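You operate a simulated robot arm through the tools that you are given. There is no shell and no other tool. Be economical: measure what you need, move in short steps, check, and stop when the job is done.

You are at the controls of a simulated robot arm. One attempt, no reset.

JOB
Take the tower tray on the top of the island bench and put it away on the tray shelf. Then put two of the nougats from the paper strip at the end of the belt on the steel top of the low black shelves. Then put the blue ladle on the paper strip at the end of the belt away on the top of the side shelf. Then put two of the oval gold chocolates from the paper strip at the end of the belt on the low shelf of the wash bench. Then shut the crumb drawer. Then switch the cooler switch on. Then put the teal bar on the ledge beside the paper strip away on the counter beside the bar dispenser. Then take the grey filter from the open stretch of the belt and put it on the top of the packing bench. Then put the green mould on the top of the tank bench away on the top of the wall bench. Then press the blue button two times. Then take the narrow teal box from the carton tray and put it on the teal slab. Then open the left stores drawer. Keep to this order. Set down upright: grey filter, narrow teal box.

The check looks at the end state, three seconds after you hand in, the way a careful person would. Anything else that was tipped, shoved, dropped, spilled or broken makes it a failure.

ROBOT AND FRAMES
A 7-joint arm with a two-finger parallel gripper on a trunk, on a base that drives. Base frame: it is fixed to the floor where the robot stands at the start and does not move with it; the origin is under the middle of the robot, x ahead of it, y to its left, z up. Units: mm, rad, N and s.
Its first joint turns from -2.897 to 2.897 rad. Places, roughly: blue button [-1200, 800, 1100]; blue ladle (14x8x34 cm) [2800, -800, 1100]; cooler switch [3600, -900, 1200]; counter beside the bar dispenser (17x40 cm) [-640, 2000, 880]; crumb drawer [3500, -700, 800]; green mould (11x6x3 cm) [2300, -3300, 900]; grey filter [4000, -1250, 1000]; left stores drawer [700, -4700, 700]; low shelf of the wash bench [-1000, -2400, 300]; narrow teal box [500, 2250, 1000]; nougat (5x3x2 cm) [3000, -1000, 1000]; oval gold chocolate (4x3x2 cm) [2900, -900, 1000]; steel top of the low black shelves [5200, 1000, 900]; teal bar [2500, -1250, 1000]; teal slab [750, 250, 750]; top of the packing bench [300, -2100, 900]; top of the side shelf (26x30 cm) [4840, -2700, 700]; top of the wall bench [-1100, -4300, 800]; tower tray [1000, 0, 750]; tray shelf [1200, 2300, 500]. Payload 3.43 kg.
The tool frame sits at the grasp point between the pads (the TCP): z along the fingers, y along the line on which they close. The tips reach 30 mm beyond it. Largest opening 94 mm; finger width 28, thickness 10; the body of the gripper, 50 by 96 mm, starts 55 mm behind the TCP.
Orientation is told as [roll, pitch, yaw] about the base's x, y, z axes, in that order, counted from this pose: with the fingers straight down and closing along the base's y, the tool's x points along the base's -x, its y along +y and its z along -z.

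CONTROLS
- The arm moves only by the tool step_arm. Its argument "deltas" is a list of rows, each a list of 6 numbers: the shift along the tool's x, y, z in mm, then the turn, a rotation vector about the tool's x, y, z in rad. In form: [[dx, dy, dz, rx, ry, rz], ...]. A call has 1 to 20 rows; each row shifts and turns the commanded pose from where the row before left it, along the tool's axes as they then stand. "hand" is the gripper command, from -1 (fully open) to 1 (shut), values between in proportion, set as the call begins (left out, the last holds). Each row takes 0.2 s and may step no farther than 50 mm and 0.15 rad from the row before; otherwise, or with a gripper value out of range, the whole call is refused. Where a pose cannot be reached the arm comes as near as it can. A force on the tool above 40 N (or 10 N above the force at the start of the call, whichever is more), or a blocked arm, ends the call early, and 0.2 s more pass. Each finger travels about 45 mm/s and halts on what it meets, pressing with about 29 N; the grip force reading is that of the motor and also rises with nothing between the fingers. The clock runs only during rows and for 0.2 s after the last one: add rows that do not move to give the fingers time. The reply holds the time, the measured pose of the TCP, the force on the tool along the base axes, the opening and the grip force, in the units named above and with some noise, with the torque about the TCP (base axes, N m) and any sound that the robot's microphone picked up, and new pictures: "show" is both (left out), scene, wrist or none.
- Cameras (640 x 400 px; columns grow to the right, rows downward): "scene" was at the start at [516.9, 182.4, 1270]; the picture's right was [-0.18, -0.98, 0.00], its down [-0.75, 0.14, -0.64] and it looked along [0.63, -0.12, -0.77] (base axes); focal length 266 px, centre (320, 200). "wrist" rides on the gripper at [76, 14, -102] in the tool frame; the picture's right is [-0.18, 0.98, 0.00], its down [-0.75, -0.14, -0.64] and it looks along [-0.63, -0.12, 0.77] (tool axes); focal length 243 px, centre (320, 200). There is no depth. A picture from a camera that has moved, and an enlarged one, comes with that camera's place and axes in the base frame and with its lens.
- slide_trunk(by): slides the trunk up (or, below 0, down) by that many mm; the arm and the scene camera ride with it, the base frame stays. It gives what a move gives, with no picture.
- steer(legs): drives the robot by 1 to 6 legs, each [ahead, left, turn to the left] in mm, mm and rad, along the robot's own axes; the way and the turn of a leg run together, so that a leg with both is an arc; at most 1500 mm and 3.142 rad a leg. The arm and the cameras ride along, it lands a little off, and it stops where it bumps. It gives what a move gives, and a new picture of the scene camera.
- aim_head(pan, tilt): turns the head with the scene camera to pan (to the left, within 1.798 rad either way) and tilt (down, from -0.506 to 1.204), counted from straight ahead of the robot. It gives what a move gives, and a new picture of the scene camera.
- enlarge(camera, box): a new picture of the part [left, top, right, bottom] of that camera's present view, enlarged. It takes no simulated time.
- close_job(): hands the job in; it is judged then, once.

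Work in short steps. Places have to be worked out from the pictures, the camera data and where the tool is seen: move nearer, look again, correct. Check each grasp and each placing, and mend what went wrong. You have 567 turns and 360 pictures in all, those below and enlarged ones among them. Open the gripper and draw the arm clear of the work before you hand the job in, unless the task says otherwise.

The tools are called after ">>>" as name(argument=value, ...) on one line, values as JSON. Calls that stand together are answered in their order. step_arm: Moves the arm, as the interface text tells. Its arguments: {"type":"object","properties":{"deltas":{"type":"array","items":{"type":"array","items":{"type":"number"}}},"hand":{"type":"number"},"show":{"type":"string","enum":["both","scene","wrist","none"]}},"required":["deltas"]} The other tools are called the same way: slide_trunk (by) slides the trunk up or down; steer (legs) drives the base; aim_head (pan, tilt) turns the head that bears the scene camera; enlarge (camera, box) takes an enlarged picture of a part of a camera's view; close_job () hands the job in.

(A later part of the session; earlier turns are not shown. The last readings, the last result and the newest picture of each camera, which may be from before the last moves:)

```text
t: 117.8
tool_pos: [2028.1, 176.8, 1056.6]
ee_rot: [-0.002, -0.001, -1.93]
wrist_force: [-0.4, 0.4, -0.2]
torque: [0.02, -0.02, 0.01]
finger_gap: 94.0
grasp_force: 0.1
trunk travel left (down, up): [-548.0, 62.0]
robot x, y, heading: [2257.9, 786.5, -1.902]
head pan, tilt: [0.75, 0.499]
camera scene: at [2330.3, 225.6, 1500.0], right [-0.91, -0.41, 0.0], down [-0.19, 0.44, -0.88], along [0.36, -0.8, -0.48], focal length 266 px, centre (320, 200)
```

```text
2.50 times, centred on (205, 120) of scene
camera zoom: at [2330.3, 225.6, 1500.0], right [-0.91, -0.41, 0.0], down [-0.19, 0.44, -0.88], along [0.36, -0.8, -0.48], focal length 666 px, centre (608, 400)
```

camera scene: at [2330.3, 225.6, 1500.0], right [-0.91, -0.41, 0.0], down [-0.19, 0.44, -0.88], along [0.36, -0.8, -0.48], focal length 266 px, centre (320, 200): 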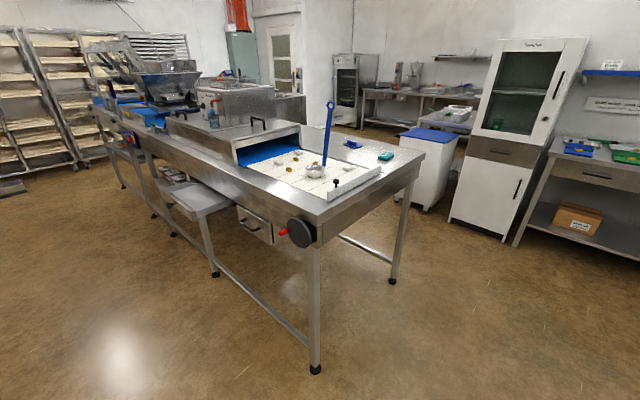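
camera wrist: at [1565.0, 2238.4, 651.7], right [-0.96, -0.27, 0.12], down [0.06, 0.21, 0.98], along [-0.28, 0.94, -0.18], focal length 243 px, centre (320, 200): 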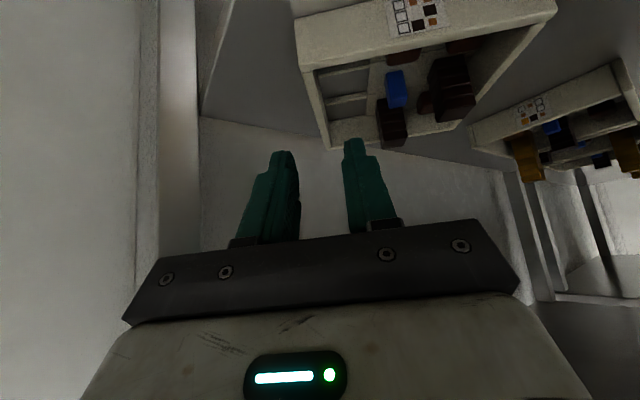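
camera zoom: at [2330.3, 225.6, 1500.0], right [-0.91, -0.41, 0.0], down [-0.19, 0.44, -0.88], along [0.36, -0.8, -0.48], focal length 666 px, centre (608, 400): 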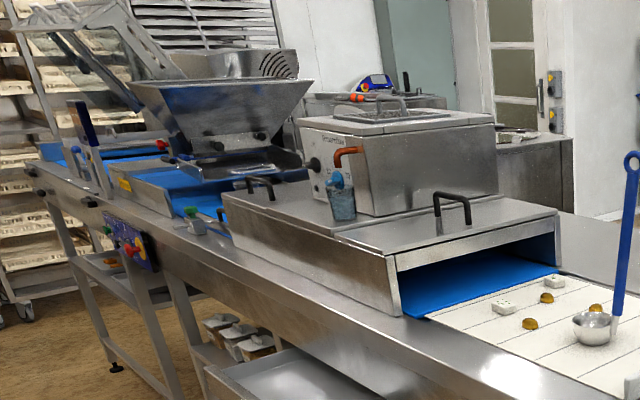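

I can make out the paper strip: three white nougats, three gold ovals, the ladle standing upright, the teal bar on the ledge, the open crumb drawer. I drive to a place off the belt's end, facing along the belt.

>>> steer(legs=[[800, 108, 0], [800, 108, 0], [0, 0, 1.596]])

>>> aim_head(pan=0.0, tilt=0.8)

```text
t: 129.9
tool_pos: [2568.3, -983.0, 1057.8]
ee_rot: [-0.002, -0.001, -0.31]
wrist_force: [-0.5, 0.1, 0.0]
torque: [-0.01, -0.01, 0.03]
finger_gap: 94.0
grasp_force: 0.0
trunk travel left (down, up): [-548.0, 62.0]
robot x, y, heading: [1948.3, -786.6, -0.278]
head pan, tilt: [0.75, 0.499]
camera scene: at [2505.7, -681.5, 1500.0], right [0.45, -0.89, 0.0], down [-0.43, -0.22, -0.88], along [0.78, 0.4, -0.48], focal length 266 px, centre (320, 200)
```

scene: 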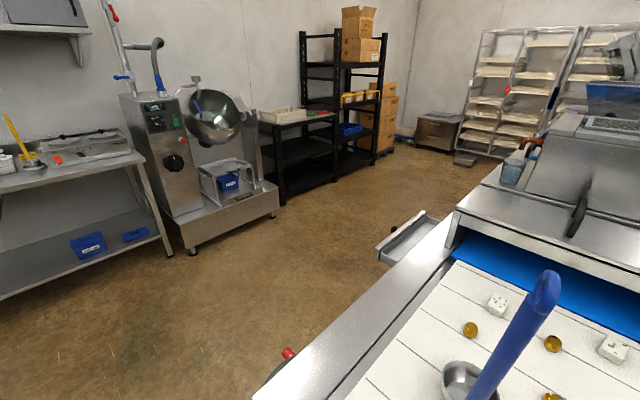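

```text
t: 131.0
tool_pos: [2569.6, -982.9, 1058.0]
ee_rot: [0.0, 0.0, -0.311]
wrist_force: [-0.4, -1.0, 0.9]
torque: [0.0, -0.01, 0.0]
finger_gap: 93.8
grasp_force: 0.1
trunk travel left (down, up): [-548.0, 62.0]
robot x, y, heading: [1945.8, -791.5, -0.277]
head pan, tilt: [0.0, 0.799]
camera scene: at [2502.2, -745.0, 1474.0], right [-0.28, -0.96, 0.0], down [-0.69, 0.2, -0.7], along [0.67, -0.19, -0.72], focal length 266 px, centre (320, 200)
```

scene: 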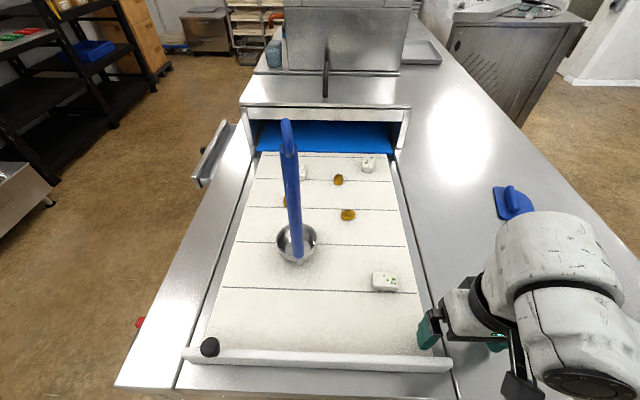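

Very good view. I enlarge the strip to measure the pieces.

>>> enlarge(camera="scene", box=[200, 130, 480, 320])

```text
2.11 times, centred on (340, 225) of scene
camera zoom: at [2502.2, -745.0, 1474.0], right [-0.28, -0.96, 0.0], down [-0.69, 0.2, -0.7], along [0.67, -0.19, -0.72], focal length 561 px, centre (278, 147)
```

zoom: 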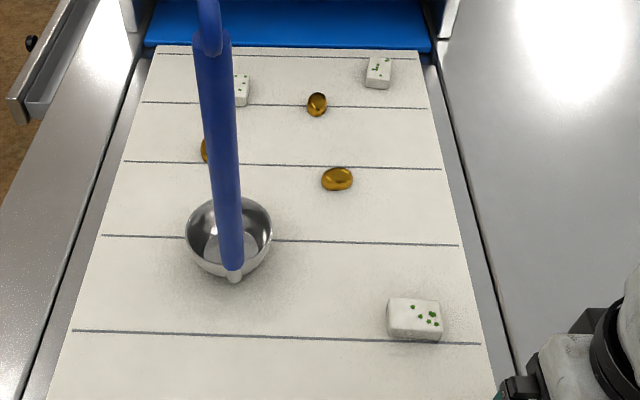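

Nougat nearest: about (2710,-936), its long side across the belt, matching my present finger direction. I move over it.

>>> step_arm(deltas=[[-39.7, 29.2, 0, 0, 0, 0], [-39.7, 29.2, 0, 0, 0, 0], [-39.7, 29.2, 0, 0, 0, 0], [0, 0, 0, 0, 0, 0]], show="both")

```text
t: 132.0
tool_pos: [2709.4, -934.9, 1056.0]
ee_rot: [-0.001, 0.0, -0.312]
wrist_force: [0.1, -0.4, -1.0]
torque: [0.01, 0.02, 0.01]
finger_gap: 93.9
grasp_force: 0.1
trunk travel left (down, up): [-548.0, 62.0]
robot x, y, heading: [1947.1, -791.8, -0.279]
head pan, tilt: [0.0, 0.799]
camera scene: at [2502.3, -744.8, 1473.9], right [-0.28, -0.96, 0.0], down [-0.69, 0.2, -0.7], along [0.67, -0.19, -0.72], focal length 266 px, centre (320, 200)
camera wrist: at [2641.2, -897.8, 1157.9], right [0.48, 0.88, 0.0], down [0.67, -0.36, 0.64], along [0.56, -0.31, -0.77], focal length 243 px, centre (320, 200)
```

scene: 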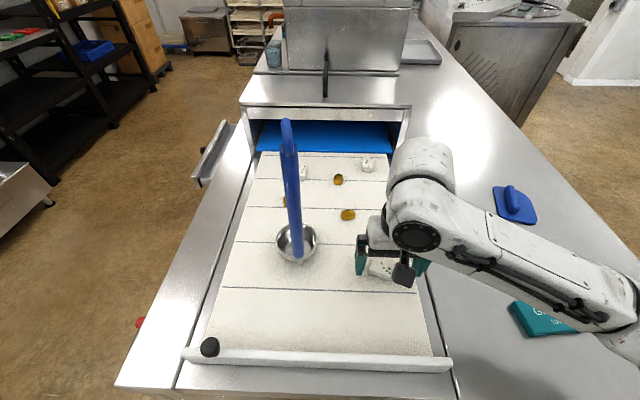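
wrist: 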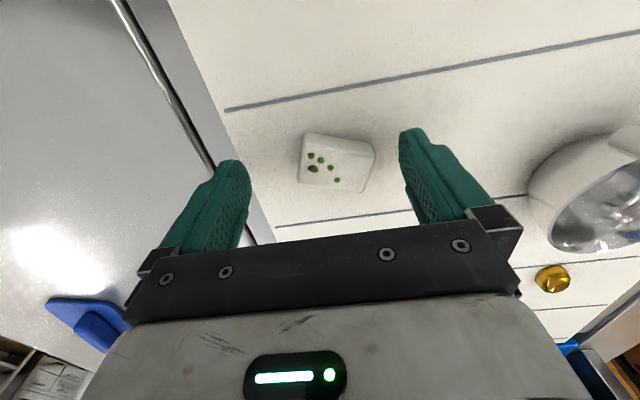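

I check the height by lowering 30 mm and looking again.

>>> step_arm(deltas=[[0, 0, 10, 0, 0, 0], [0, 0, 10, 0, 0, 0], [0, 0, 0, 0, 0, 0]], show="wrist")

```text
t: 132.6
tool_pos: [2710.4, -934.8, 1045.7]
ee_rot: [-0.001, -0.011, -0.309]
wrist_force: [-12.9, 4.5, 22.4]
torque: [-0.74, 0.95, -0.76]
finger_gap: 93.6
grasp_force: 0.0
trunk travel left (down, up): [-548.0, 62.0]
robot x, y, heading: [1946.9, -791.4, -0.276]
head pan, tilt: [0.0, 0.799]
stopped in row 2: the force on the tool passed its limit at 53 N (the readings are from after the stop); the commanded pose is now the measured one
camera wrist: at [2639.4, -898.0, 1147.0], right [0.47, 0.88, 0.0], down [0.67, -0.36, 0.65], along [0.57, -0.31, -0.76], focal length 243 px, centre (320, 200)
```

wrist: 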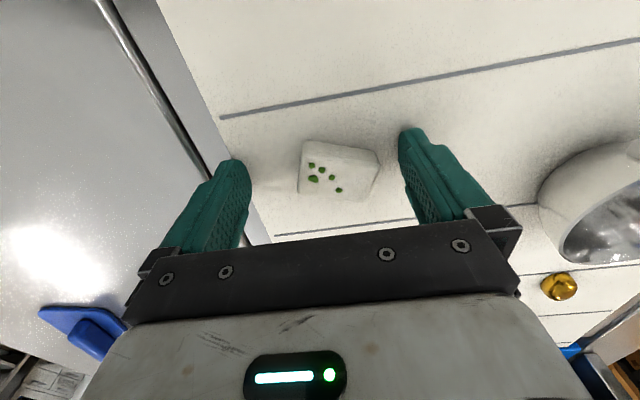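

The strip surface is at z≈1016. I rise 4 mm, centre, and close on the nougat.

>>> step_arm(deltas=[[0, 0, -5, 0, 0, 0], [0, 7, 0, 0, 0.01, 0], [0, 0, 0, 0, 0, 0]], show="none")

>>> step_arm(deltas=[[0, 0, 0, 0, 0, 0], [0, 0, 0, 0, 0, 0], [0, 0, 0, 0, 0, 0], [0, 0, 0, 0, 0, 0]], hand=1, show="none")

>>> step_arm(deltas=[[0, 0, -30, 0, 0, 0], [0, 0, -40, 0, 0, 0], [0, 0, -40, 0, 0, 0], [0, 0, 0, 0, 0, 0]], show="wrist")

```text
t: 133.4
tool_pos: [2712.9, -929.3, 1048.8]
ee_rot: [0.0, 0.0, -0.309]
wrist_force: [-0.6, 0.6, -0.5]
torque: [0.02, 0.01, -0.02]
finger_gap: 94.2
grasp_force: 0.1
trunk travel left (down, up): [-548.0, 62.0]
robot x, y, heading: [1948.7, -787.3, -0.276]
head pan, tilt: [0.0, 0.799]
```

```text
t: 134.4
tool_pos: [2712.7, -928.1, 1048.9]
ee_rot: [0.002, -0.001, -0.308]
wrist_force: [-0.6, -0.5, 0.5]
torque: [-0.02, -0.01, -0.03]
finger_gap: 50.8
grasp_force: 28.6
trunk travel left (down, up): [-548.0, 62.0]
robot x, y, heading: [1945.6, -790.9, -0.278]
head pan, tilt: [0.0, 0.799]
```

```text
t: 135.4
tool_pos: [2711.5, -929.2, 1142.5]
ee_rot: [0.004, 0.0, -0.309]
wrist_force: [0.5, -0.1, -0.4]
torque: [0.03, 0.02, -0.01]
finger_gap: 50.3
grasp_force: 28.5
out of reach, approached as far as the arm can: row 3
trunk travel left (down, up): [-548.0, 62.0]
robot x, y, heading: [1945.1, -790.2, -0.277]
head pan, tilt: [0.0, 0.799]
camera wrist: at [2642.7, -892.7, 1244.9], right [0.47, 0.88, 0.0], down [0.67, -0.37, 0.64], along [0.57, -0.3, -0.77], focal length 243 px, centre (320, 200)
```

wrist: 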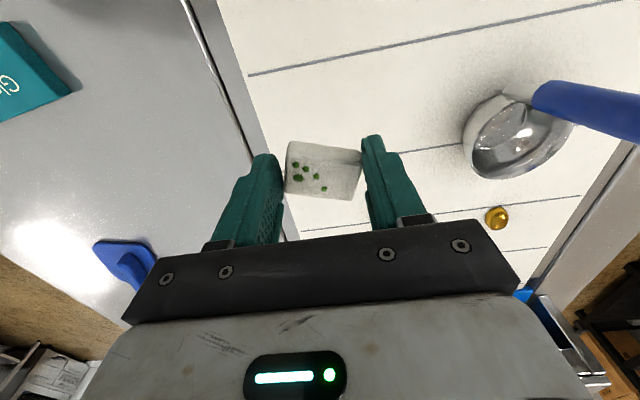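

The nougat is held. I drive back from the belt, round its front corner, and along the room toward the low black shelves.

>>> steer(legs=[[-250, 0, 0], [17, 1016, 0], [0, 0, 0.28], [1400, 0, 0], [900, 0, 0]])

>>> aim_head(pan=0.7, tilt=0.55)

```text
t: 153.9
tool_pos: [5072.9, 338.7, 1142.8]
ee_rot: [0.005, -0.001, -0.028]
wrist_force: [-0.4, -0.1, -0.2]
torque: [0.03, 0.02, -0.01]
finger_gap: 43.9
grasp_force: 28.7
trunk travel left (down, up): [-548.0, 62.0]
robot x, y, heading: [4299.0, 259.6, 0.002]
head pan, tilt: [0.0, 0.799]
camera scene: at [4820.9, 457.6, 1474.0], right [0.0, -1.0, 0.0], down [-0.72, 0.0, -0.7], along [0.7, 0.0, -0.72], focal length 266 px, centre (320, 200)
```

scene: 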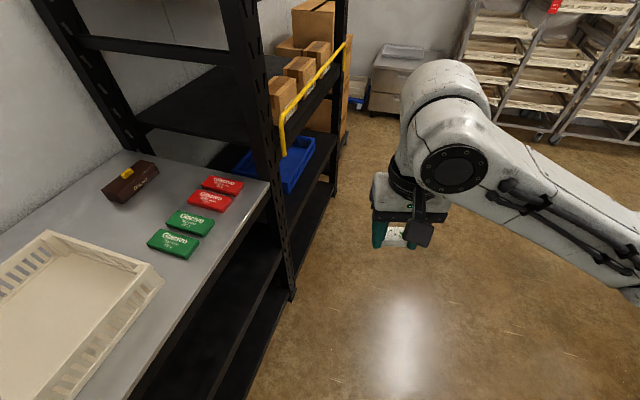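

```text
t: 155.0
tool_pos: [5072.5, 337.7, 1141.9]
ee_rot: [0.003, -0.002, -0.027]
wrist_force: [-0.2, 1.0, 0.1]
torque: [0.0, 0.01, 0.0]
finger_gap: 43.8
grasp_force: 29.0
trunk travel left (down, up): [-548.0, 62.0]
robot x, y, heading: [4299.1, 262.0, -0.002]
head pan, tilt: [0.7, 0.55]
camera scene: at [4809.0, 515.3, 1495.3], right [0.65, -0.76, 0.0], down [-0.4, -0.34, -0.85], along [0.65, 0.55, -0.52], focal length 266 px, centre (320, 200)
```

scene: 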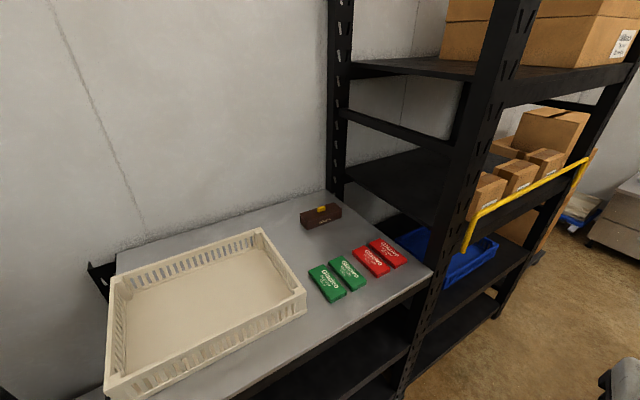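

The shelf top has a free strip along its front, right of the crate, about 87 mm deep before the green and red boxes. I turn to face it and bring the nougat above that strip.

>>> steer(legs=[[501, -512, 0], [0, 0, 1.265], [200, -103, 0]])

>>> aim_head(pan=0.0, tilt=0.95)

```text
t: 163.4
tool_pos: [5116.8, 673.7, 1142.2]
ee_rot: [0.005, -0.002, 1.243]
wrist_force: [-0.7, -0.5, -0.7]
torque: [-0.02, 0.0, -0.02]
finger_gap: 43.7
grasp_force: 28.9
trunk travel left (down, up): [-548.0, 62.0]
robot x, y, heading: [4963.3, -81.3, 1.274]
head pan, tilt: [0.7, 0.55]
camera scene: at [4870.0, 476.5, 1495.4], right [0.92, 0.39, 0.0], down [0.2, -0.48, -0.85], along [-0.33, 0.78, -0.52], focal length 266 px, centre (320, 200)
```

scene: 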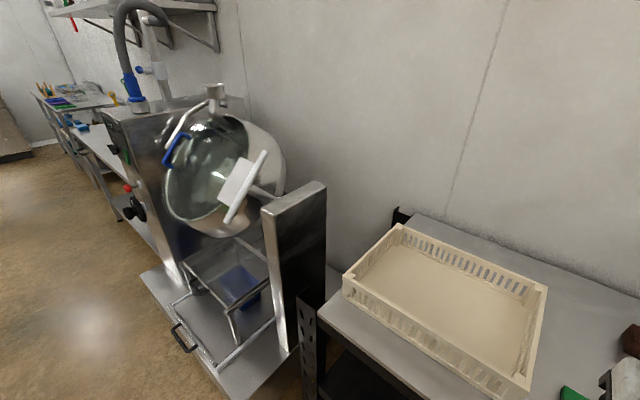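

```text
t: 164.5
tool_pos: [5116.6, 674.9, 1143.1]
ee_rot: [0.002, -0.004, 1.242]
wrist_force: [0.5, 0.7, -0.8]
torque: [-0.06, 0.01, 0.0]
finger_gap: 43.7
grasp_force: 28.5
trunk travel left (down, up): [-548.0, 62.0]
robot x, y, heading: [4960.7, -90.9, 1.269]
head pan, tilt: [0.0, 0.949]
camera scene: at [4926.5, 463.5, 1462.5], right [0.96, -0.29, 0.0], down [-0.24, -0.78, -0.58], along [0.17, 0.56, -0.81], focal length 266 px, centre (320, 200)
```

scene: 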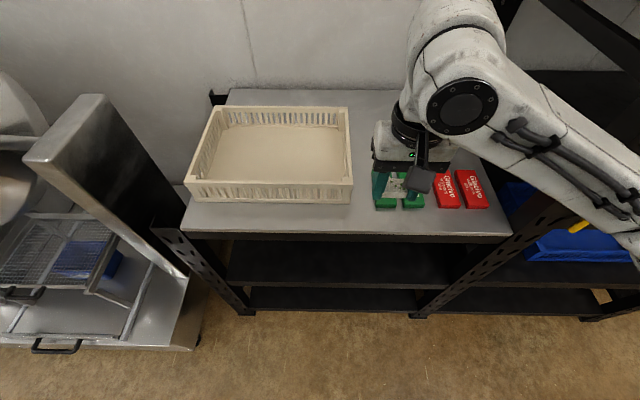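

I move the nougat to about (5195,747), over the free strip, and lower to z≈970.

>>> step_arm(deltas=[[-31, -17, 0, 0, 0, 0], [-31, -17, 0, 0, 0, 0], [-31, -17, 0, 0, 0, 0], [0, 0, 45, 0, 0, 0], [0, 0, 45, 0, 0, 0], [0, 0, 45, 0, 0, 0], [0, 0, 38, 0, 0, 0], [0, 0, 0, 0, 0, 0]], show="both")

```text
t: 166.3
tool_pos: [5193.8, 747.2, 968.2]
ee_rot: [0.006, -0.004, 1.244]
wrist_force: [-0.5, 0.7, -0.4]
torque: [0.01, 0.0, 0.02]
finger_gap: 43.7
grasp_force: 28.8
trunk travel left (down, up): [-548.0, 62.0]
robot x, y, heading: [4962.6, -84.9, 1.27]
head pan, tilt: [0.0, 0.949]
camera scene: at [4926.5, 463.5, 1462.4], right [0.96, -0.29, 0.0], down [-0.24, -0.78, -0.58], along [0.17, 0.56, -0.81], focal length 266 px, centre (320, 200)
camera wrist: at [5156.0, 678.8, 1070.1], right [-0.87, 0.49, 0.0], down [0.38, 0.67, 0.64], along [0.31, 0.56, -0.77], focal length 243 px, centre (320, 200)
```

scene: 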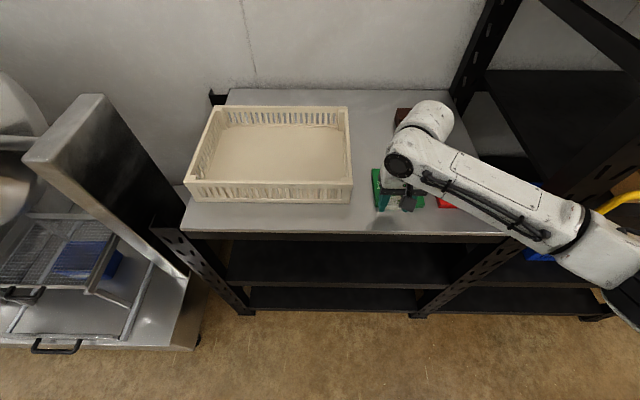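
wrist: 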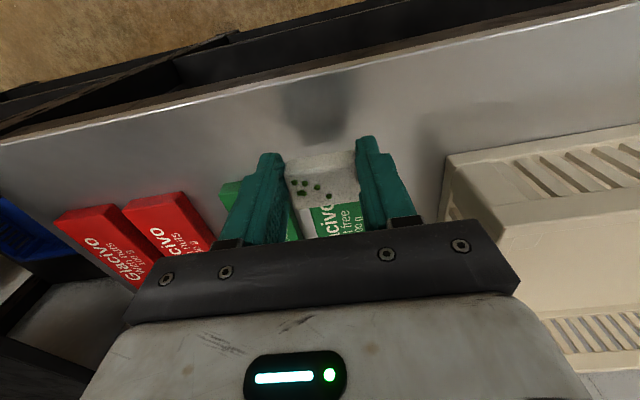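

The landing point lies on bare steel. I lower until the nougat touches.

>>> step_arm(deltas=[[0, 0, 10, 0, 0, 0], [0, 0, 5, 0, 0, 0], [0, 0, 4, 0, 0, 0], [0, 0, 3, 0, 0, 0], [0, 0, 3, 0, 0, 0], [0, 0, 3, 0, 0, 0], [0, 0, 3, 0, 0, 0], [0, 0, 3, 0, 0, 0], [0, 0, 3, 0, 0, 0], [0, 0, 3, 0, 0, 0], [0, 0, 3, 0, 0, 0], [0, 0, 3, 0, 0, 0]], show="none")

```text
t: 168.8
tool_pos: [5193.9, 747.7, 930.7]
ee_rot: [0.004, -0.009, 1.246]
wrist_force: [-2.3, -3.5, 14.8]
torque: [-0.12, 0.04, -0.01]
finger_gap: 43.7
grasp_force: 28.9
trunk travel left (down, up): [-548.0, 62.0]
robot x, y, heading: [4965.4, -86.7, 1.276]
head pan, tilt: [0.0, 0.949]
stopped in row 12: the force on the tool passed its limit at 53 N (the readings are from after the stop); the commanded pose is now the measured one
```

Touched at z≈931 (top at about 899). I open and lift away.

>>> step_arm(deltas=[[0, 0, -1.5, 0, 0, 0], [0, 0, 0, 0, 0, 0]], hand=0.9, show="none")

>>> step_arm(deltas=[[0, 0, 0, 0, 0, 0], [0, 0, 0, 0, 0, 0]], hand=-0.4, show="none")

>>> step_arm(deltas=[[0, 0, -40, 0, 0, 0], [0, 0, -45, 0, 0, 0], [0, 0, -45, 0, 0, 0], [0, 0, -45, 0, 0, 0], [0, 0, -40, 0, 0, 0], [0, 0, 0, 0, 0, 0]], show="wrist")

```text
t: 169.4
tool_pos: [5195.3, 749.4, 930.3]
ee_rot: [0.003, -0.006, 1.244]
wrist_force: [-0.8, 1.7, 7.7]
torque: [0.06, 0.01, 0.03]
finger_gap: 43.5
grasp_force: 29.4
trunk travel left (down, up): [-548.0, 62.0]
robot x, y, heading: [4962.5, -87.4, 1.272]
head pan, tilt: [0.0, 0.949]
```

```text
t: 170.0
tool_pos: [5192.9, 747.6, 931.0]
ee_rot: [0.005, -0.006, 1.247]
wrist_force: [-7.9, 1.2, 8.9]
torque: [-0.14, -0.02, -0.13]
finger_gap: 61.2
grasp_force: 0.1
trunk travel left (down, up): [-548.0, 62.0]
robot x, y, heading: [4965.2, -85.0, 1.271]
head pan, tilt: [0.0, 0.949]
```

```text
t: 171.4
tool_pos: [5194.8, 746.6, 1144.5]
ee_rot: [0.006, -0.007, 1.242]
wrist_force: [-0.3, -0.2, -0.1]
torque: [0.04, 0.0, 0.01]
finger_gap: 65.7
grasp_force: 0.1
trunk travel left (down, up): [-548.0, 62.0]
robot x, y, heading: [4965.0, -87.4, 1.272]
head pan, tilt: [0.0, 0.949]
camera wrist: at [5156.4, 677.1, 1246.3], right [-0.87, 0.49, 0.01], down [0.38, 0.66, 0.65], along [0.31, 0.57, -0.76], focal length 243 px, centre (320, 200)
```

wrist: 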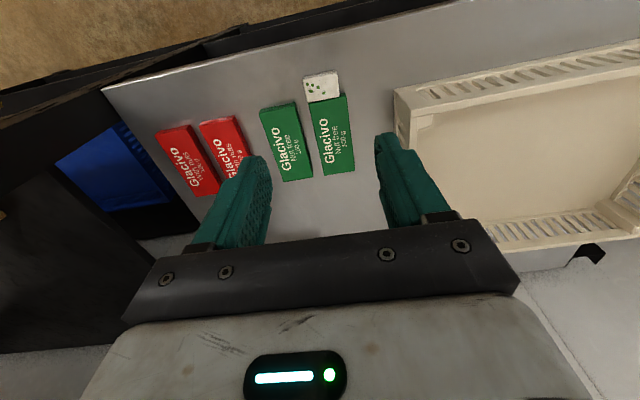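

I zoom in to check where the nougat rests relative to the green box.

>>> enlarge(camera="wrist", box=[240, 50, 400, 190])

```text
2.86 times, centred on (320, 120) of wrist
camera zoom: at [5156.4, 677.1, 1246.3], right [-0.87, 0.49, 0.01], down [0.38, 0.66, 0.65], along [0.31, 0.57, -0.76], focal length 693 px, centre (320, 429)
```

zoom: 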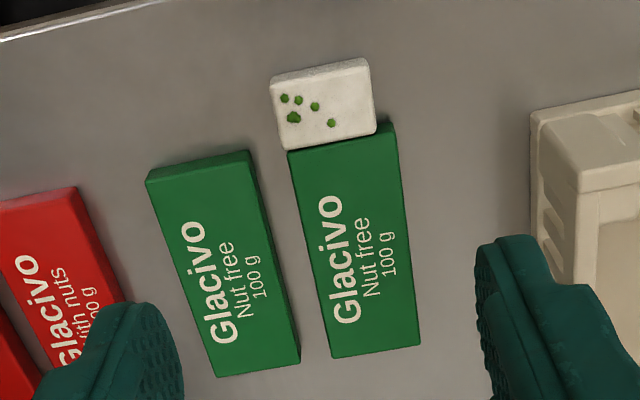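

>>> enlarge(camera="scene", box=[340, 150, 460, 240])

```text
4.44 times, centred on (400, 195) of scene
camera zoom: at [4926.4, 463.3, 1462.5], right [0.96, -0.29, 0.0], down [-0.24, -0.78, -0.58], along [0.17, 0.56, -0.81], focal length 1184 px, centre (-36, 222)
```

zoom: 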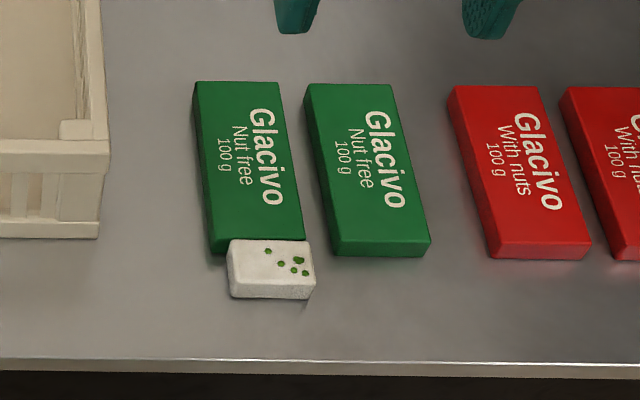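

The nougat lies flat on the steel in front of the green box. Now the same way back for the second one.

>>> step_arm(deltas=[[43, 17, 0, 0, 0, 0], [43, 17, 0, 0, 0, 0], [0, 17, 0, 0, 0, 0], [0, 0, 0, 0, 0, 0]], hand=-1, show="none")

>>> steer(legs=[[-250, 103, 0], [0, 0, -1.268]])

```text
t: 172.4
tool_pos: [5119.3, 681.2, 1144.3]
ee_rot: [0.007, -0.008, 1.243]
wrist_force: [-0.1, -1.1, -0.2]
torque: [0.02, 0.0, 0.04]
finger_gap: 93.8
grasp_force: 0.1
trunk travel left (down, up): [-548.0, 62.0]
robot x, y, heading: [4962.4, -85.9, 1.272]
head pan, tilt: [0.0, 0.949]
```

```text
t: 177.4
tool_pos: [5570.0, -206.3, 1144.7]
ee_rot: [0.007, -0.007, -0.011]
wrist_force: [0.1, -0.2, 1.0]
torque: [0.02, 0.01, -0.02]
finger_gap: 94.4
grasp_force: 0.0
trunk travel left (down, up): [-548.0, 62.0]
robot x, y, heading: [4789.9, -295.4, 0.016]
head pan, tilt: [0.0, 0.949]
camera scene: at [5302.1, -89.9, 1462.4], right [0.02, -1.0, 0.0], down [-0.81, -0.01, -0.58], along [0.58, 0.01, -0.81], focal length 266 px, centre (320, 200)
```

scene: 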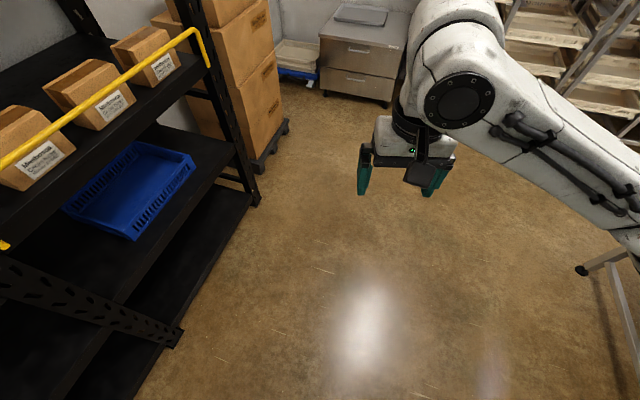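

>>> steer(legs=[[-1391, 300, 0], [-1391, 300, 0], [0, 0, -0.296], [-12, -1025, 0]])

>>> aim_head(pan=0.0, tilt=0.8)

```text
t: 197.1
tool_pos: [2444.6, -826.5, 1145.7]
ee_rot: [0.007, -0.007, -0.335]
wrist_force: [0.1, 0.1, -0.1]
torque: [-0.02, -0.01, -0.02]
finger_gap: 94.0
grasp_force: 0.1
trunk travel left (down, up): [-548.0, 62.0]
robot x, y, heading: [1679.3, -663.8, -0.304]
head pan, tilt: [0.0, 0.949]
camera scene: at [2225.8, -631.4, 1462.4], right [-0.3, -0.95, 0.0], down [-0.78, 0.24, -0.58], along [0.56, -0.17, -0.81], focal length 266 px, centre (320, 200)
```

scene: 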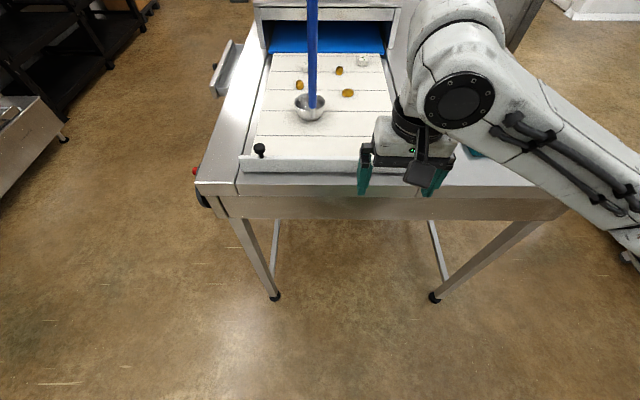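

```text
t: 197.8
tool_pos: [2443.9, -825.7, 1145.1]
ee_rot: [0.008, -0.006, -0.332]
wrist_force: [1.0, 0.1, 0.0]
torque: [0.01, 0.01, -0.01]
finger_gap: 94.3
grasp_force: 0.0
trunk travel left (down, up): [-548.0, 62.0]
robot x, y, heading: [1675.8, -664.4, -0.302]
head pan, tilt: [0.0, 0.799]
camera scene: at [2233.3, -633.8, 1473.9], right [-0.3, -0.95, 0.0], down [-0.68, 0.21, -0.7], along [0.66, -0.21, -0.72], focal length 266 px, centre (320, 200)
```

scene: 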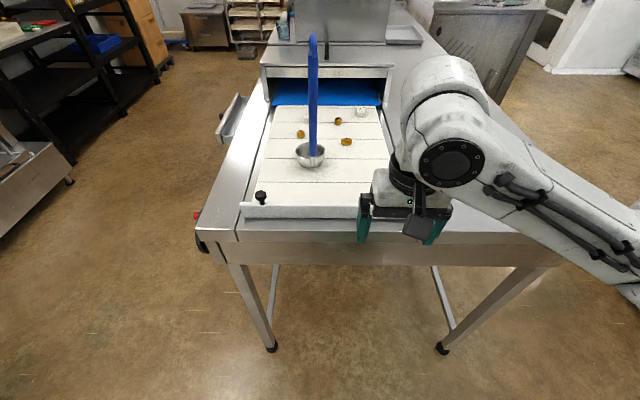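

>>> steer(legs=[[510, -42, 0]])

>>> enlarge(camera="wrist", box=[0, 0, 640, 400])

```text
t: 200.8
tool_pos: [2921.6, -1012.7, 1143.8]
ee_rot: [0.008, -0.007, -0.329]
wrist_force: [0.3, 0.4, -0.3]
torque: [-0.05, -0.01, -0.02]
finger_gap: 93.9
grasp_force: 0.1
trunk travel left (down, up): [-548.0, 62.0]
robot x, y, heading: [2150.3, -853.5, -0.295]
head pan, tilt: [0.0, 0.799]
camera scene: at [2709.2, -822.1, 1474.0], right [-0.29, -0.96, 0.0], down [-0.69, 0.21, -0.7], along [0.67, -0.2, -0.72], focal length 266 px, centre (320, 200)
```

scene: 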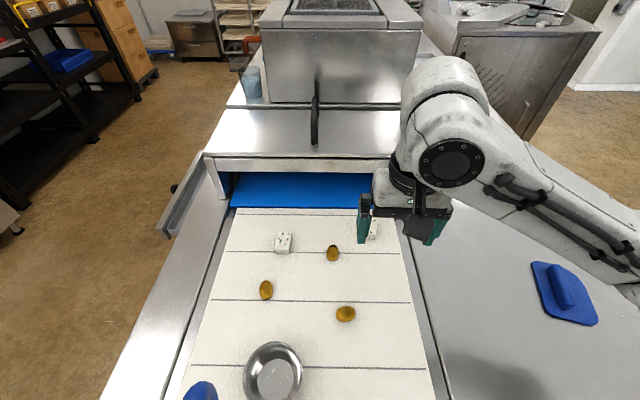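

```text
1.00 times, centred on (320, 200) of wrist (not enlarged: the box is as wide or as high as the picture)
camera zoom: at [2852.5, -975.8, 1245.6], right [0.49, 0.87, 0.01], down [0.66, -0.38, 0.65], along [0.57, -0.31, -0.76], focal length 243 px, centre (320, 200)
```

zoom: 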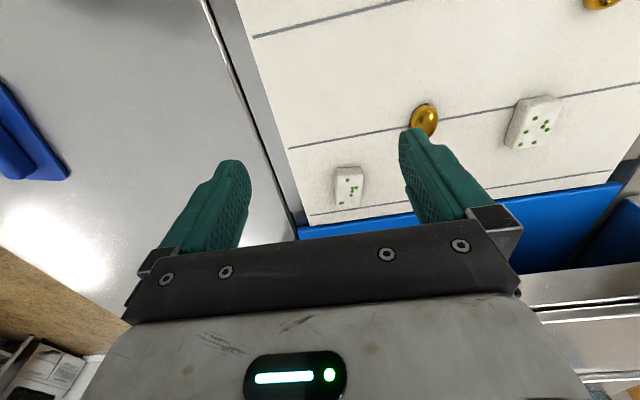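

The second nougat lies near (3014,-1026), long side along the belt. I go over it with the fingers half open and lower.

>>> step_arm(deltas=[[-46, 8.6, 0, 0, 0, 0], [-46, 8.6, 0, 0.008, 0.007, 0], [0, 0, 30, 0, 0, 0], [0, 0, 25, 0, 0, 0], [0, 0, 0, 0, 0, 0]], hand=-0.2, show="wrist")

```text
t: 202.0
tool_pos: [3014.6, -1027.1, 1084.8]
ee_rot: [-0.002, 0.001, -0.329]
wrist_force: [-0.3, 0.2, -0.1]
torque: [0.01, -0.02, 0.02]
finger_gap: 56.4
grasp_force: 0.1
out of reach, approached as far as the arm can: row 2
trunk travel left (down, up): [-548.0, 62.0]
robot x, y, heading: [2155.6, -860.5, -0.3]
head pan, tilt: [0.0, 0.799]
camera wrist: at [2946.5, -988.6, 1187.4], right [0.49, 0.87, 0.0], down [0.67, -0.37, 0.64], along [0.56, -0.32, -0.77], focal length 243 px, centre (320, 200)
```

wrist: 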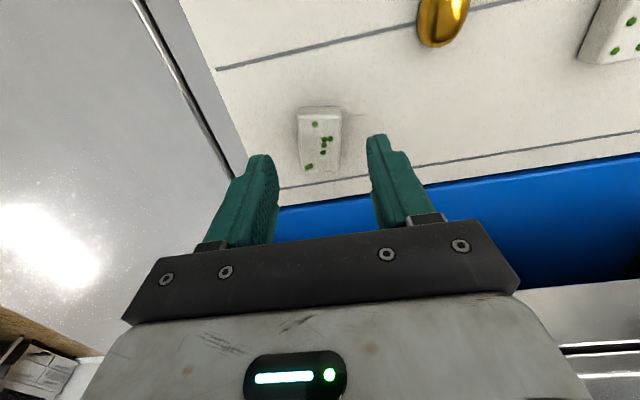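

Aligned. I lower to z≈1049 and grip, then lift.

>>> step_arm(deltas=[[0, 0, 18, 0, 0, 0], [0, 0, 17, 0, 0, 0], [0, 0, 0, 0, 0, 0]], show="none")

>>> step_arm(deltas=[[0, 0, 0, 0, 0, 0], [0, 0, 0, 0, 0, 0], [0, 0, 0, 0, 0, 0]], hand=1, show="none")

>>> step_arm(deltas=[[0, 0, -30, 0, 0, 0], [0, 0, -40, 0, 0, 0], [30, 0, -20, 0, 0, 0], [40, 0, 0, 0, 0, 0], [30, 0, 0, 0, 0, 0], [0, 0, 0, 0, 0, 0]], show="wrist")

```text
t: 202.8
tool_pos: [3015.2, -1026.0, 1051.9]
ee_rot: [-0.001, -0.003, -0.326]
wrist_force: [0.5, 0.5, -1.1]
torque: [0.03, -0.01, -0.02]
finger_gap: 56.5
grasp_force: 0.1
trunk travel left (down, up): [-548.0, 62.0]
robot x, y, heading: [2154.5, -857.4, -0.297]
head pan, tilt: [0.0, 0.799]
```

```text
t: 203.6
tool_pos: [3014.9, -1026.8, 1051.2]
ee_rot: [-0.003, 0.0, -0.329]
wrist_force: [0.6, -0.9, 1.4]
torque: [0.01, -0.05, 0.02]
finger_gap: 28.6
grasp_force: 28.9
trunk travel left (down, up): [-548.0, 62.0]
robot x, y, heading: [2157.7, -855.3, -0.296]
head pan, tilt: [0.0, 0.799]
```

```text
t: 205.0
tool_pos: [2919.6, -993.7, 1141.2]
ee_rot: [0.001, 0.0, -0.328]
wrist_force: [0.0, 0.2, 0.3]
torque: [0.0, -0.03, 0.03]
finger_gap: 28.8
grasp_force: 28.2
trunk travel left (down, up): [-548.0, 62.0]
robot x, y, heading: [2152.8, -853.3, -0.298]
head pan, tilt: [0.0, 0.799]
camera wrist: at [2851.1, -955.7, 1242.9], right [0.49, 0.87, 0.0], down [0.67, -0.38, 0.64], along [0.56, -0.32, -0.77], focal length 243 px, centre (320, 200)
```

wrist: 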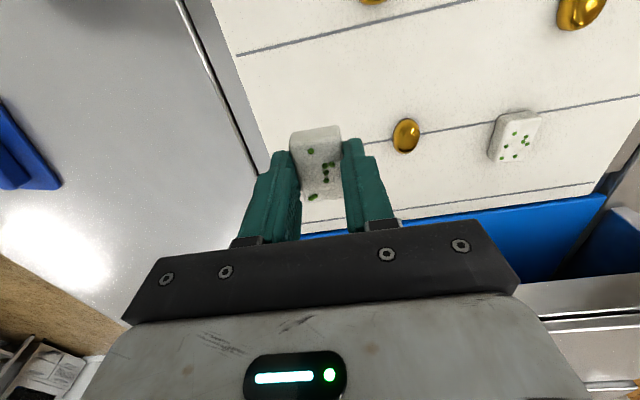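

Second nougat held. I drive the same way back to the low black shelves.

>>> steer(legs=[[-480, 0, 0], [7, 1019, 0], [0, 0, 0.298], [1395, -278, 0], [1395, -278, 0]])

>>> steer(legs=[[0, 0, 1.268]])

```text
t: 227.1
tool_pos: [5560.2, -180.3, 1139.8]
ee_rot: [0.001, -0.002, -0.021]
wrist_force: [0.1, -0.6, -0.2]
torque: [-0.02, 0.02, -0.02]
finger_gap: 28.5
grasp_force: 28.6
trunk travel left (down, up): [-548.0, 62.0]
robot x, y, heading: [4793.3, -281.0, 0.012]
head pan, tilt: [0.0, 0.799]
camera scene: at [5308.0, -79.3, 1474.0], right [0.01, -1.0, 0.0], down [-0.72, -0.01, -0.7], along [0.7, 0.01, -0.72], focal length 266 px, centre (320, 200)
```

scene: 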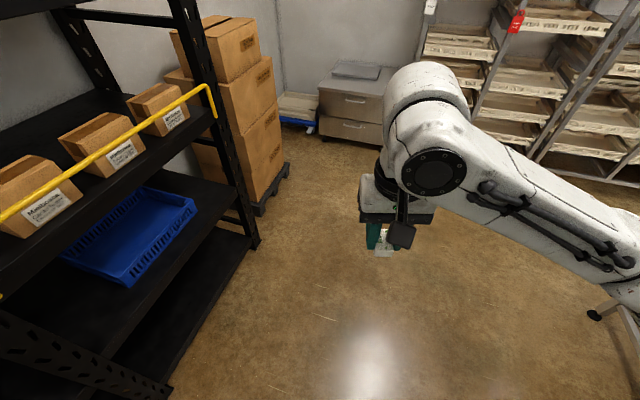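

```text
t: 230.6
tool_pos: [4928.1, 486.1, 1141.6]
ee_rot: [-0.002, -0.001, 1.24]
wrist_force: [0.2, -0.1, -0.3]
torque: [-0.02, -0.02, -0.01]
finger_gap: 28.4
grasp_force: 29.0
trunk travel left (down, up): [-548.0, 62.0]
robot x, y, heading: [4790.9, -279.9, 1.272]
head pan, tilt: [0.0, 0.799]
camera scene: at [4756.2, 278.6, 1474.0], right [0.95, -0.3, 0.0], down [-0.21, -0.68, -0.7], along [0.21, 0.67, -0.72], focal length 266 px, centre (320, 200)
```

scene: 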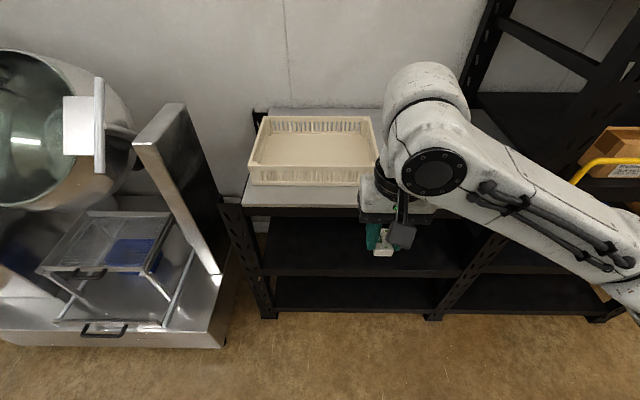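

>>> steer(legs=[[236, -188, 0]])

>>> enlarge(camera="wrist", box=[0, 0, 640, 400])

```text
t: 232.6
tool_pos: [5178.6, 653.5, 1141.1]
ee_rot: [-0.001, -0.002, 1.238]
wrist_force: [0.4, 0.3, -0.7]
torque: [-0.02, 0.02, 0.01]
finger_gap: 28.6
grasp_force: 28.5
trunk travel left (down, up): [-548.0, 62.0]
robot x, y, heading: [5037.2, -110.4, 1.269]
head pan, tilt: [0.0, 0.799]
camera scene: at [5006.1, 447.4, 1474.0], right [0.95, -0.3, 0.0], down [-0.21, -0.68, -0.7], along [0.21, 0.67, -0.72], focal length 266 px, centre (320, 200)
```

scene: 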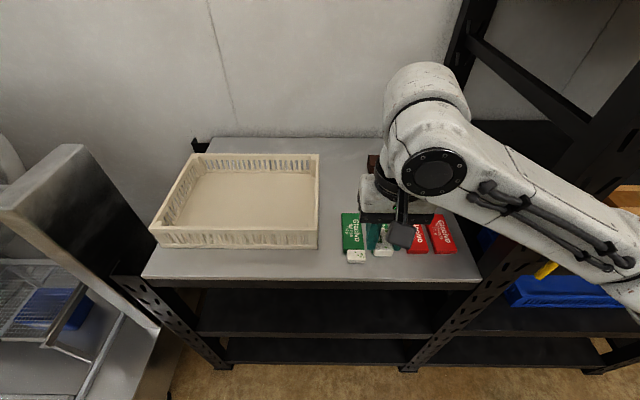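

```text
1.00 times, centred on (320, 200) of wrist (not enlarged: the box is as wide or as high as the picture)
camera zoom: at [5139.3, 586.9, 1242.9], right [-0.87, 0.49, 0.0], down [0.38, 0.67, 0.64], along [0.32, 0.56, -0.77], focal length 243 px, centre (320, 200)
```

zoom: 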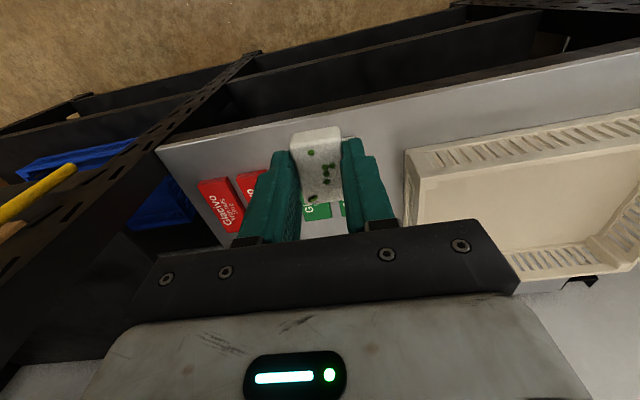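

I move over the free strip right of the first nougat, near (5260,708), and lower to z≈960.

>>> step_arm(deltas=[[-26, -19.7, 0, 0, 0, 0], [-26, -19.7, 0, 0, 0, 0], [-26, -19.7, 0, 0, 0, 0], [0, 0, 45, 0, 0, 0], [0, 0, 45, 0, 0, 0], [0, 0, 45, 0, 0, 0], [0, 0, 40, 0, 0, 0], [0, 0, 0, 0, 0, 0]], show="both")

```text
t: 234.4
tool_pos: [5260.6, 708.9, 965.0]
ee_rot: [0.001, -0.003, 1.238]
wrist_force: [0.0, 0.4, -0.3]
torque: [0.02, -0.02, 0.0]
finger_gap: 28.7
grasp_force: 29.0
trunk travel left (down, up): [-548.0, 62.0]
robot x, y, heading: [5036.7, -110.9, 1.266]
head pan, tilt: [0.0, 0.799]
camera scene: at [5006.2, 447.5, 1474.0], right [0.95, -0.3, 0.0], down [-0.21, -0.68, -0.7], along [0.21, 0.67, -0.72], focal length 266 px, centre (320, 200)
camera wrist: at [5221.2, 641.7, 1067.0], right [-0.87, 0.49, 0.0], down [0.38, 0.67, 0.64], along [0.32, 0.56, -0.77], focal length 243 px, centre (320, 200)
```

scene: 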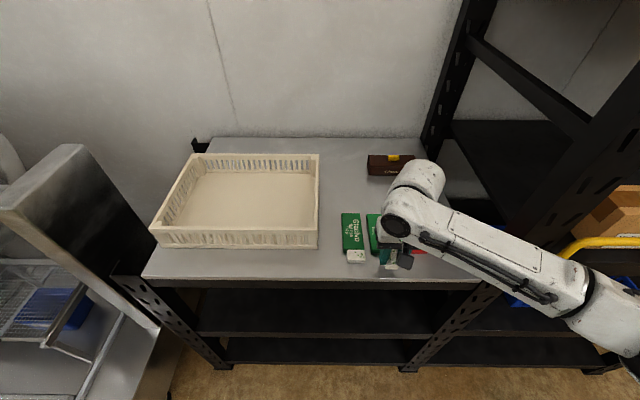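
wrist: 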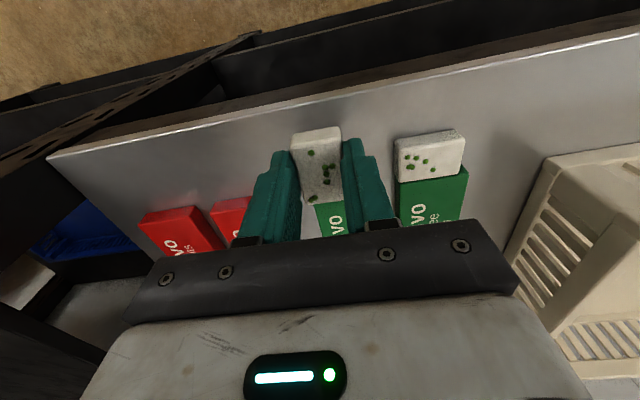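

Landing spot clear. I lower to touch, then release with a small opening.

>>> step_arm(deltas=[[0, 0, 15, 0, 0, 0], [0, 0, 10, 0, 0, 0], [0, 0, 3, 0, 0, 0], [0, 0, 2, 0, 0, 0], [0, 0, 2, 0, 0, 0], [0, 0, 2, 0, 0, 0], [0, 0, 2, 0, 0, 0], [0, 0, 2, 0, 0, 0], [0, 0, 2, 0, 0, 0]], show="none")

```text
t: 236.5
tool_pos: [5261.6, 709.6, 930.8]
ee_rot: [-0.001, -0.009, 1.241]
wrist_force: [-0.7, -4.0, 14.0]
torque: [-0.25, 0.1, -0.01]
finger_gap: 28.8
grasp_force: 29.4
trunk travel left (down, up): [-548.0, 62.0]
robot x, y, heading: [5040.2, -109.7, 1.271]
head pan, tilt: [0.0, 0.799]
stopped in row 9: the force on the tool passed its limit at 42 N (the readings are from after the stop); the commanded pose is now the measured one
```

>>> step_arm(deltas=[[0, 0, -2, 0, 0, 0], [0, 0, 0, 0, 0, 0], [0, 0, 0, 0, 0, 0]], hand=0.1, show="none")

>>> step_arm(deltas=[[0, 0, -40, 0, 0, 0], [0, 0, -45, 0, 0, 0], [0, 0, -45, 0, 0, 0], [0, 0, -45, 0, 0, 0], [26, 19, -30, 0, 0, 0], [26, 20, 0, 0, 0, 0], [26, 20, 0, 0, 0, 0], [0, 0, 0, 0, 0, 0]], show="scene")

>>> enlarge(camera="scene", box=[320, 190, 480, 300])

```text
t: 237.3
tool_pos: [5261.6, 710.7, 930.1]
ee_rot: [-0.001, -0.003, 1.239]
wrist_force: [-1.4, -0.2, 1.4]
torque: [-0.05, 0.1, -0.01]
finger_gap: 43.1
grasp_force: 0.8
trunk travel left (down, up): [-548.0, 62.0]
robot x, y, heading: [5035.1, -112.2, 1.269]
head pan, tilt: [0.0, 0.799]
```

```text
t: 239.1
tool_pos: [5178.2, 655.4, 1135.0]
ee_rot: [0.0, -0.008, 1.24]
wrist_force: [0.6, -0.5, 0.0]
torque: [0.0, 0.0, -0.01]
finger_gap: 42.5
grasp_force: 0.1
trunk travel left (down, up): [-548.0, 62.0]
robot x, y, heading: [5037.2, -115.8, 1.27]
head pan, tilt: [0.0, 0.799]
camera scene: at [5006.0, 447.5, 1474.0], right [0.95, -0.3, 0.0], down [-0.21, -0.68, -0.7], along [0.21, 0.67, -0.72], focal length 266 px, centre (320, 200)
```

scene: 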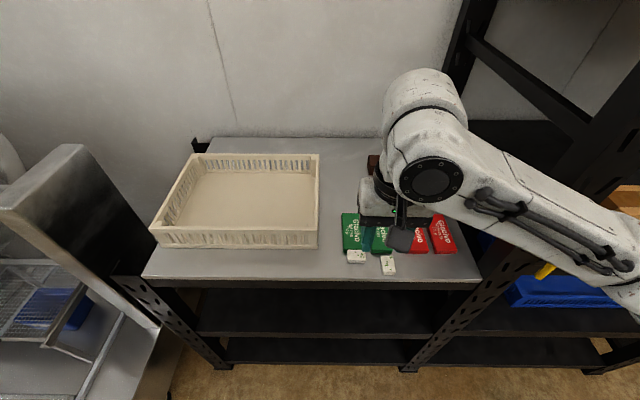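

```text
3.64 times, centred on (400, 245) of scene
camera zoom: at [5006.0, 447.5, 1474.0], right [0.95, -0.3, 0.0], down [-0.21, -0.68, -0.7], along [0.21, 0.67, -0.72], focal length 969 px, centre (29, 36)
```

zoom: 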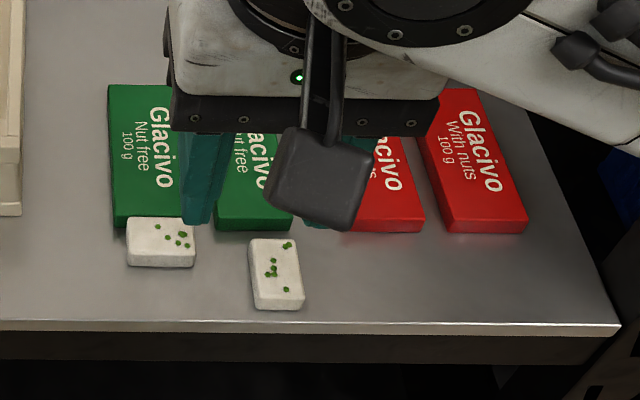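

Both nougats lie on the steel top. Now back to the belt end for the ladle.

>>> steer(legs=[[-236, 188, 0], [0, 0, -1.27], [-1395, 278, 0], [-1395, 278, 0], [0, 0, -0.3], [-10, -778, 0]])

>>> slide_trunk(by=60)

>>> step_arm(deltas=[[40, 0, 0, 0, 0, 0], [40, 0, -20, 0, 0, 0], [40, 0, -30, 0, 0, 0], [30, 0, -40, 0, 0, 0], [0, 0, -40, 0, 0, 0], [0, 0, 0, 0, 0, 0]], hand=-1, show="none")

>>> aim_head(pan=0.0, tilt=0.6)

```text
t: 262.5
tool_pos: [2511.1, -581.7, 1134.7]
ee_rot: [0.0, -0.007, -0.336]
wrist_force: [-0.1, 0.8, 0.9]
torque: [-0.01, 0.0, 0.02]
finger_gap: 42.4
grasp_force: 0.2
trunk travel left (down, up): [-548.0, 62.0]
robot x, y, heading: [1748.6, -436.6, -0.304]
head pan, tilt: [0.0, 0.799]
camera scene: at [2302.0, -408.2, 1474.0], right [-0.3, -0.95, 0.0], down [-0.68, 0.22, -0.7], along [0.66, -0.21, -0.72], focal length 266 px, centre (320, 200)
```

scene: 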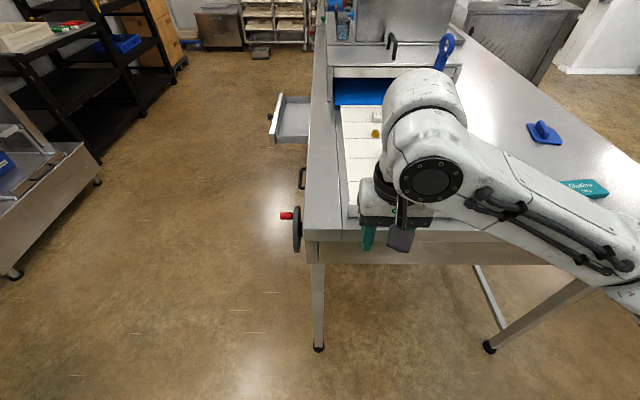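

```text
t: 263.5
tool_pos: [2511.3, -582.1, 1195.0]
ee_rot: [0.0, -0.006, -0.337]
wrist_force: [-1.0, 0.4, 0.5]
torque: [-0.01, -0.02, -0.01]
finger_gap: 42.3
grasp_force: 0.1
trunk travel left (down, up): [-608.0, 2.0]
robot x, y, heading: [1744.3, -436.7, -0.31]
head pan, tilt: [0.0, 0.799]
```

```text
t: 264.9
tool_pos: [2401.3, -540.8, 1204.6]
ee_rot: [0.003, -0.008, -0.337]
wrist_force: [0.8, 0.1, 0.9]
torque: [0.02, 0.01, 0.03]
finger_gap: 94.1
grasp_force: 0.1
out of reach, approached as far as the arm can: row 2, 3, 4, 5
trunk travel left (down, up): [-608.0, 2.0]
robot x, y, heading: [1746.5, -435.1, -0.305]
head pan, tilt: [0.0, 0.799]
```

```text
t: 265.6
tool_pos: [2400.2, -540.8, 1204.5]
ee_rot: [0.006, -0.008, -0.336]
wrist_force: [-1.3, 0.2, 0.2]
torque: [-0.02, -0.02, -0.02]
finger_gap: 94.0
grasp_force: 0.1
trunk travel left (down, up): [-608.0, 2.0]
robot x, y, heading: [1744.2, -439.6, -0.306]
head pan, tilt: [0.0, 0.6]
camera scene: at [2309.3, -410.5, 1550.8], right [-0.3, -0.95, 0.0], down [-0.54, 0.17, -0.82], along [0.79, -0.25, -0.57], focal length 266 px, centre (320, 200)
```

scene: 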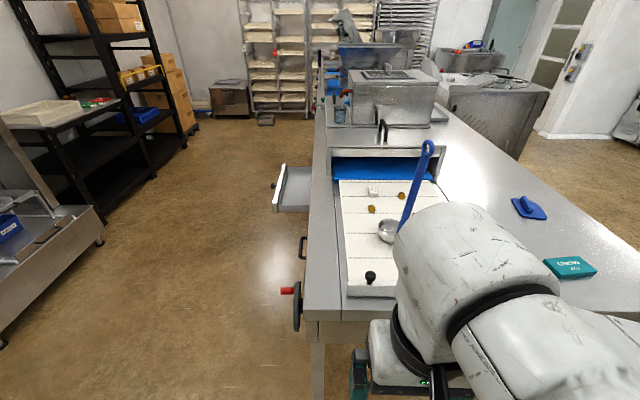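

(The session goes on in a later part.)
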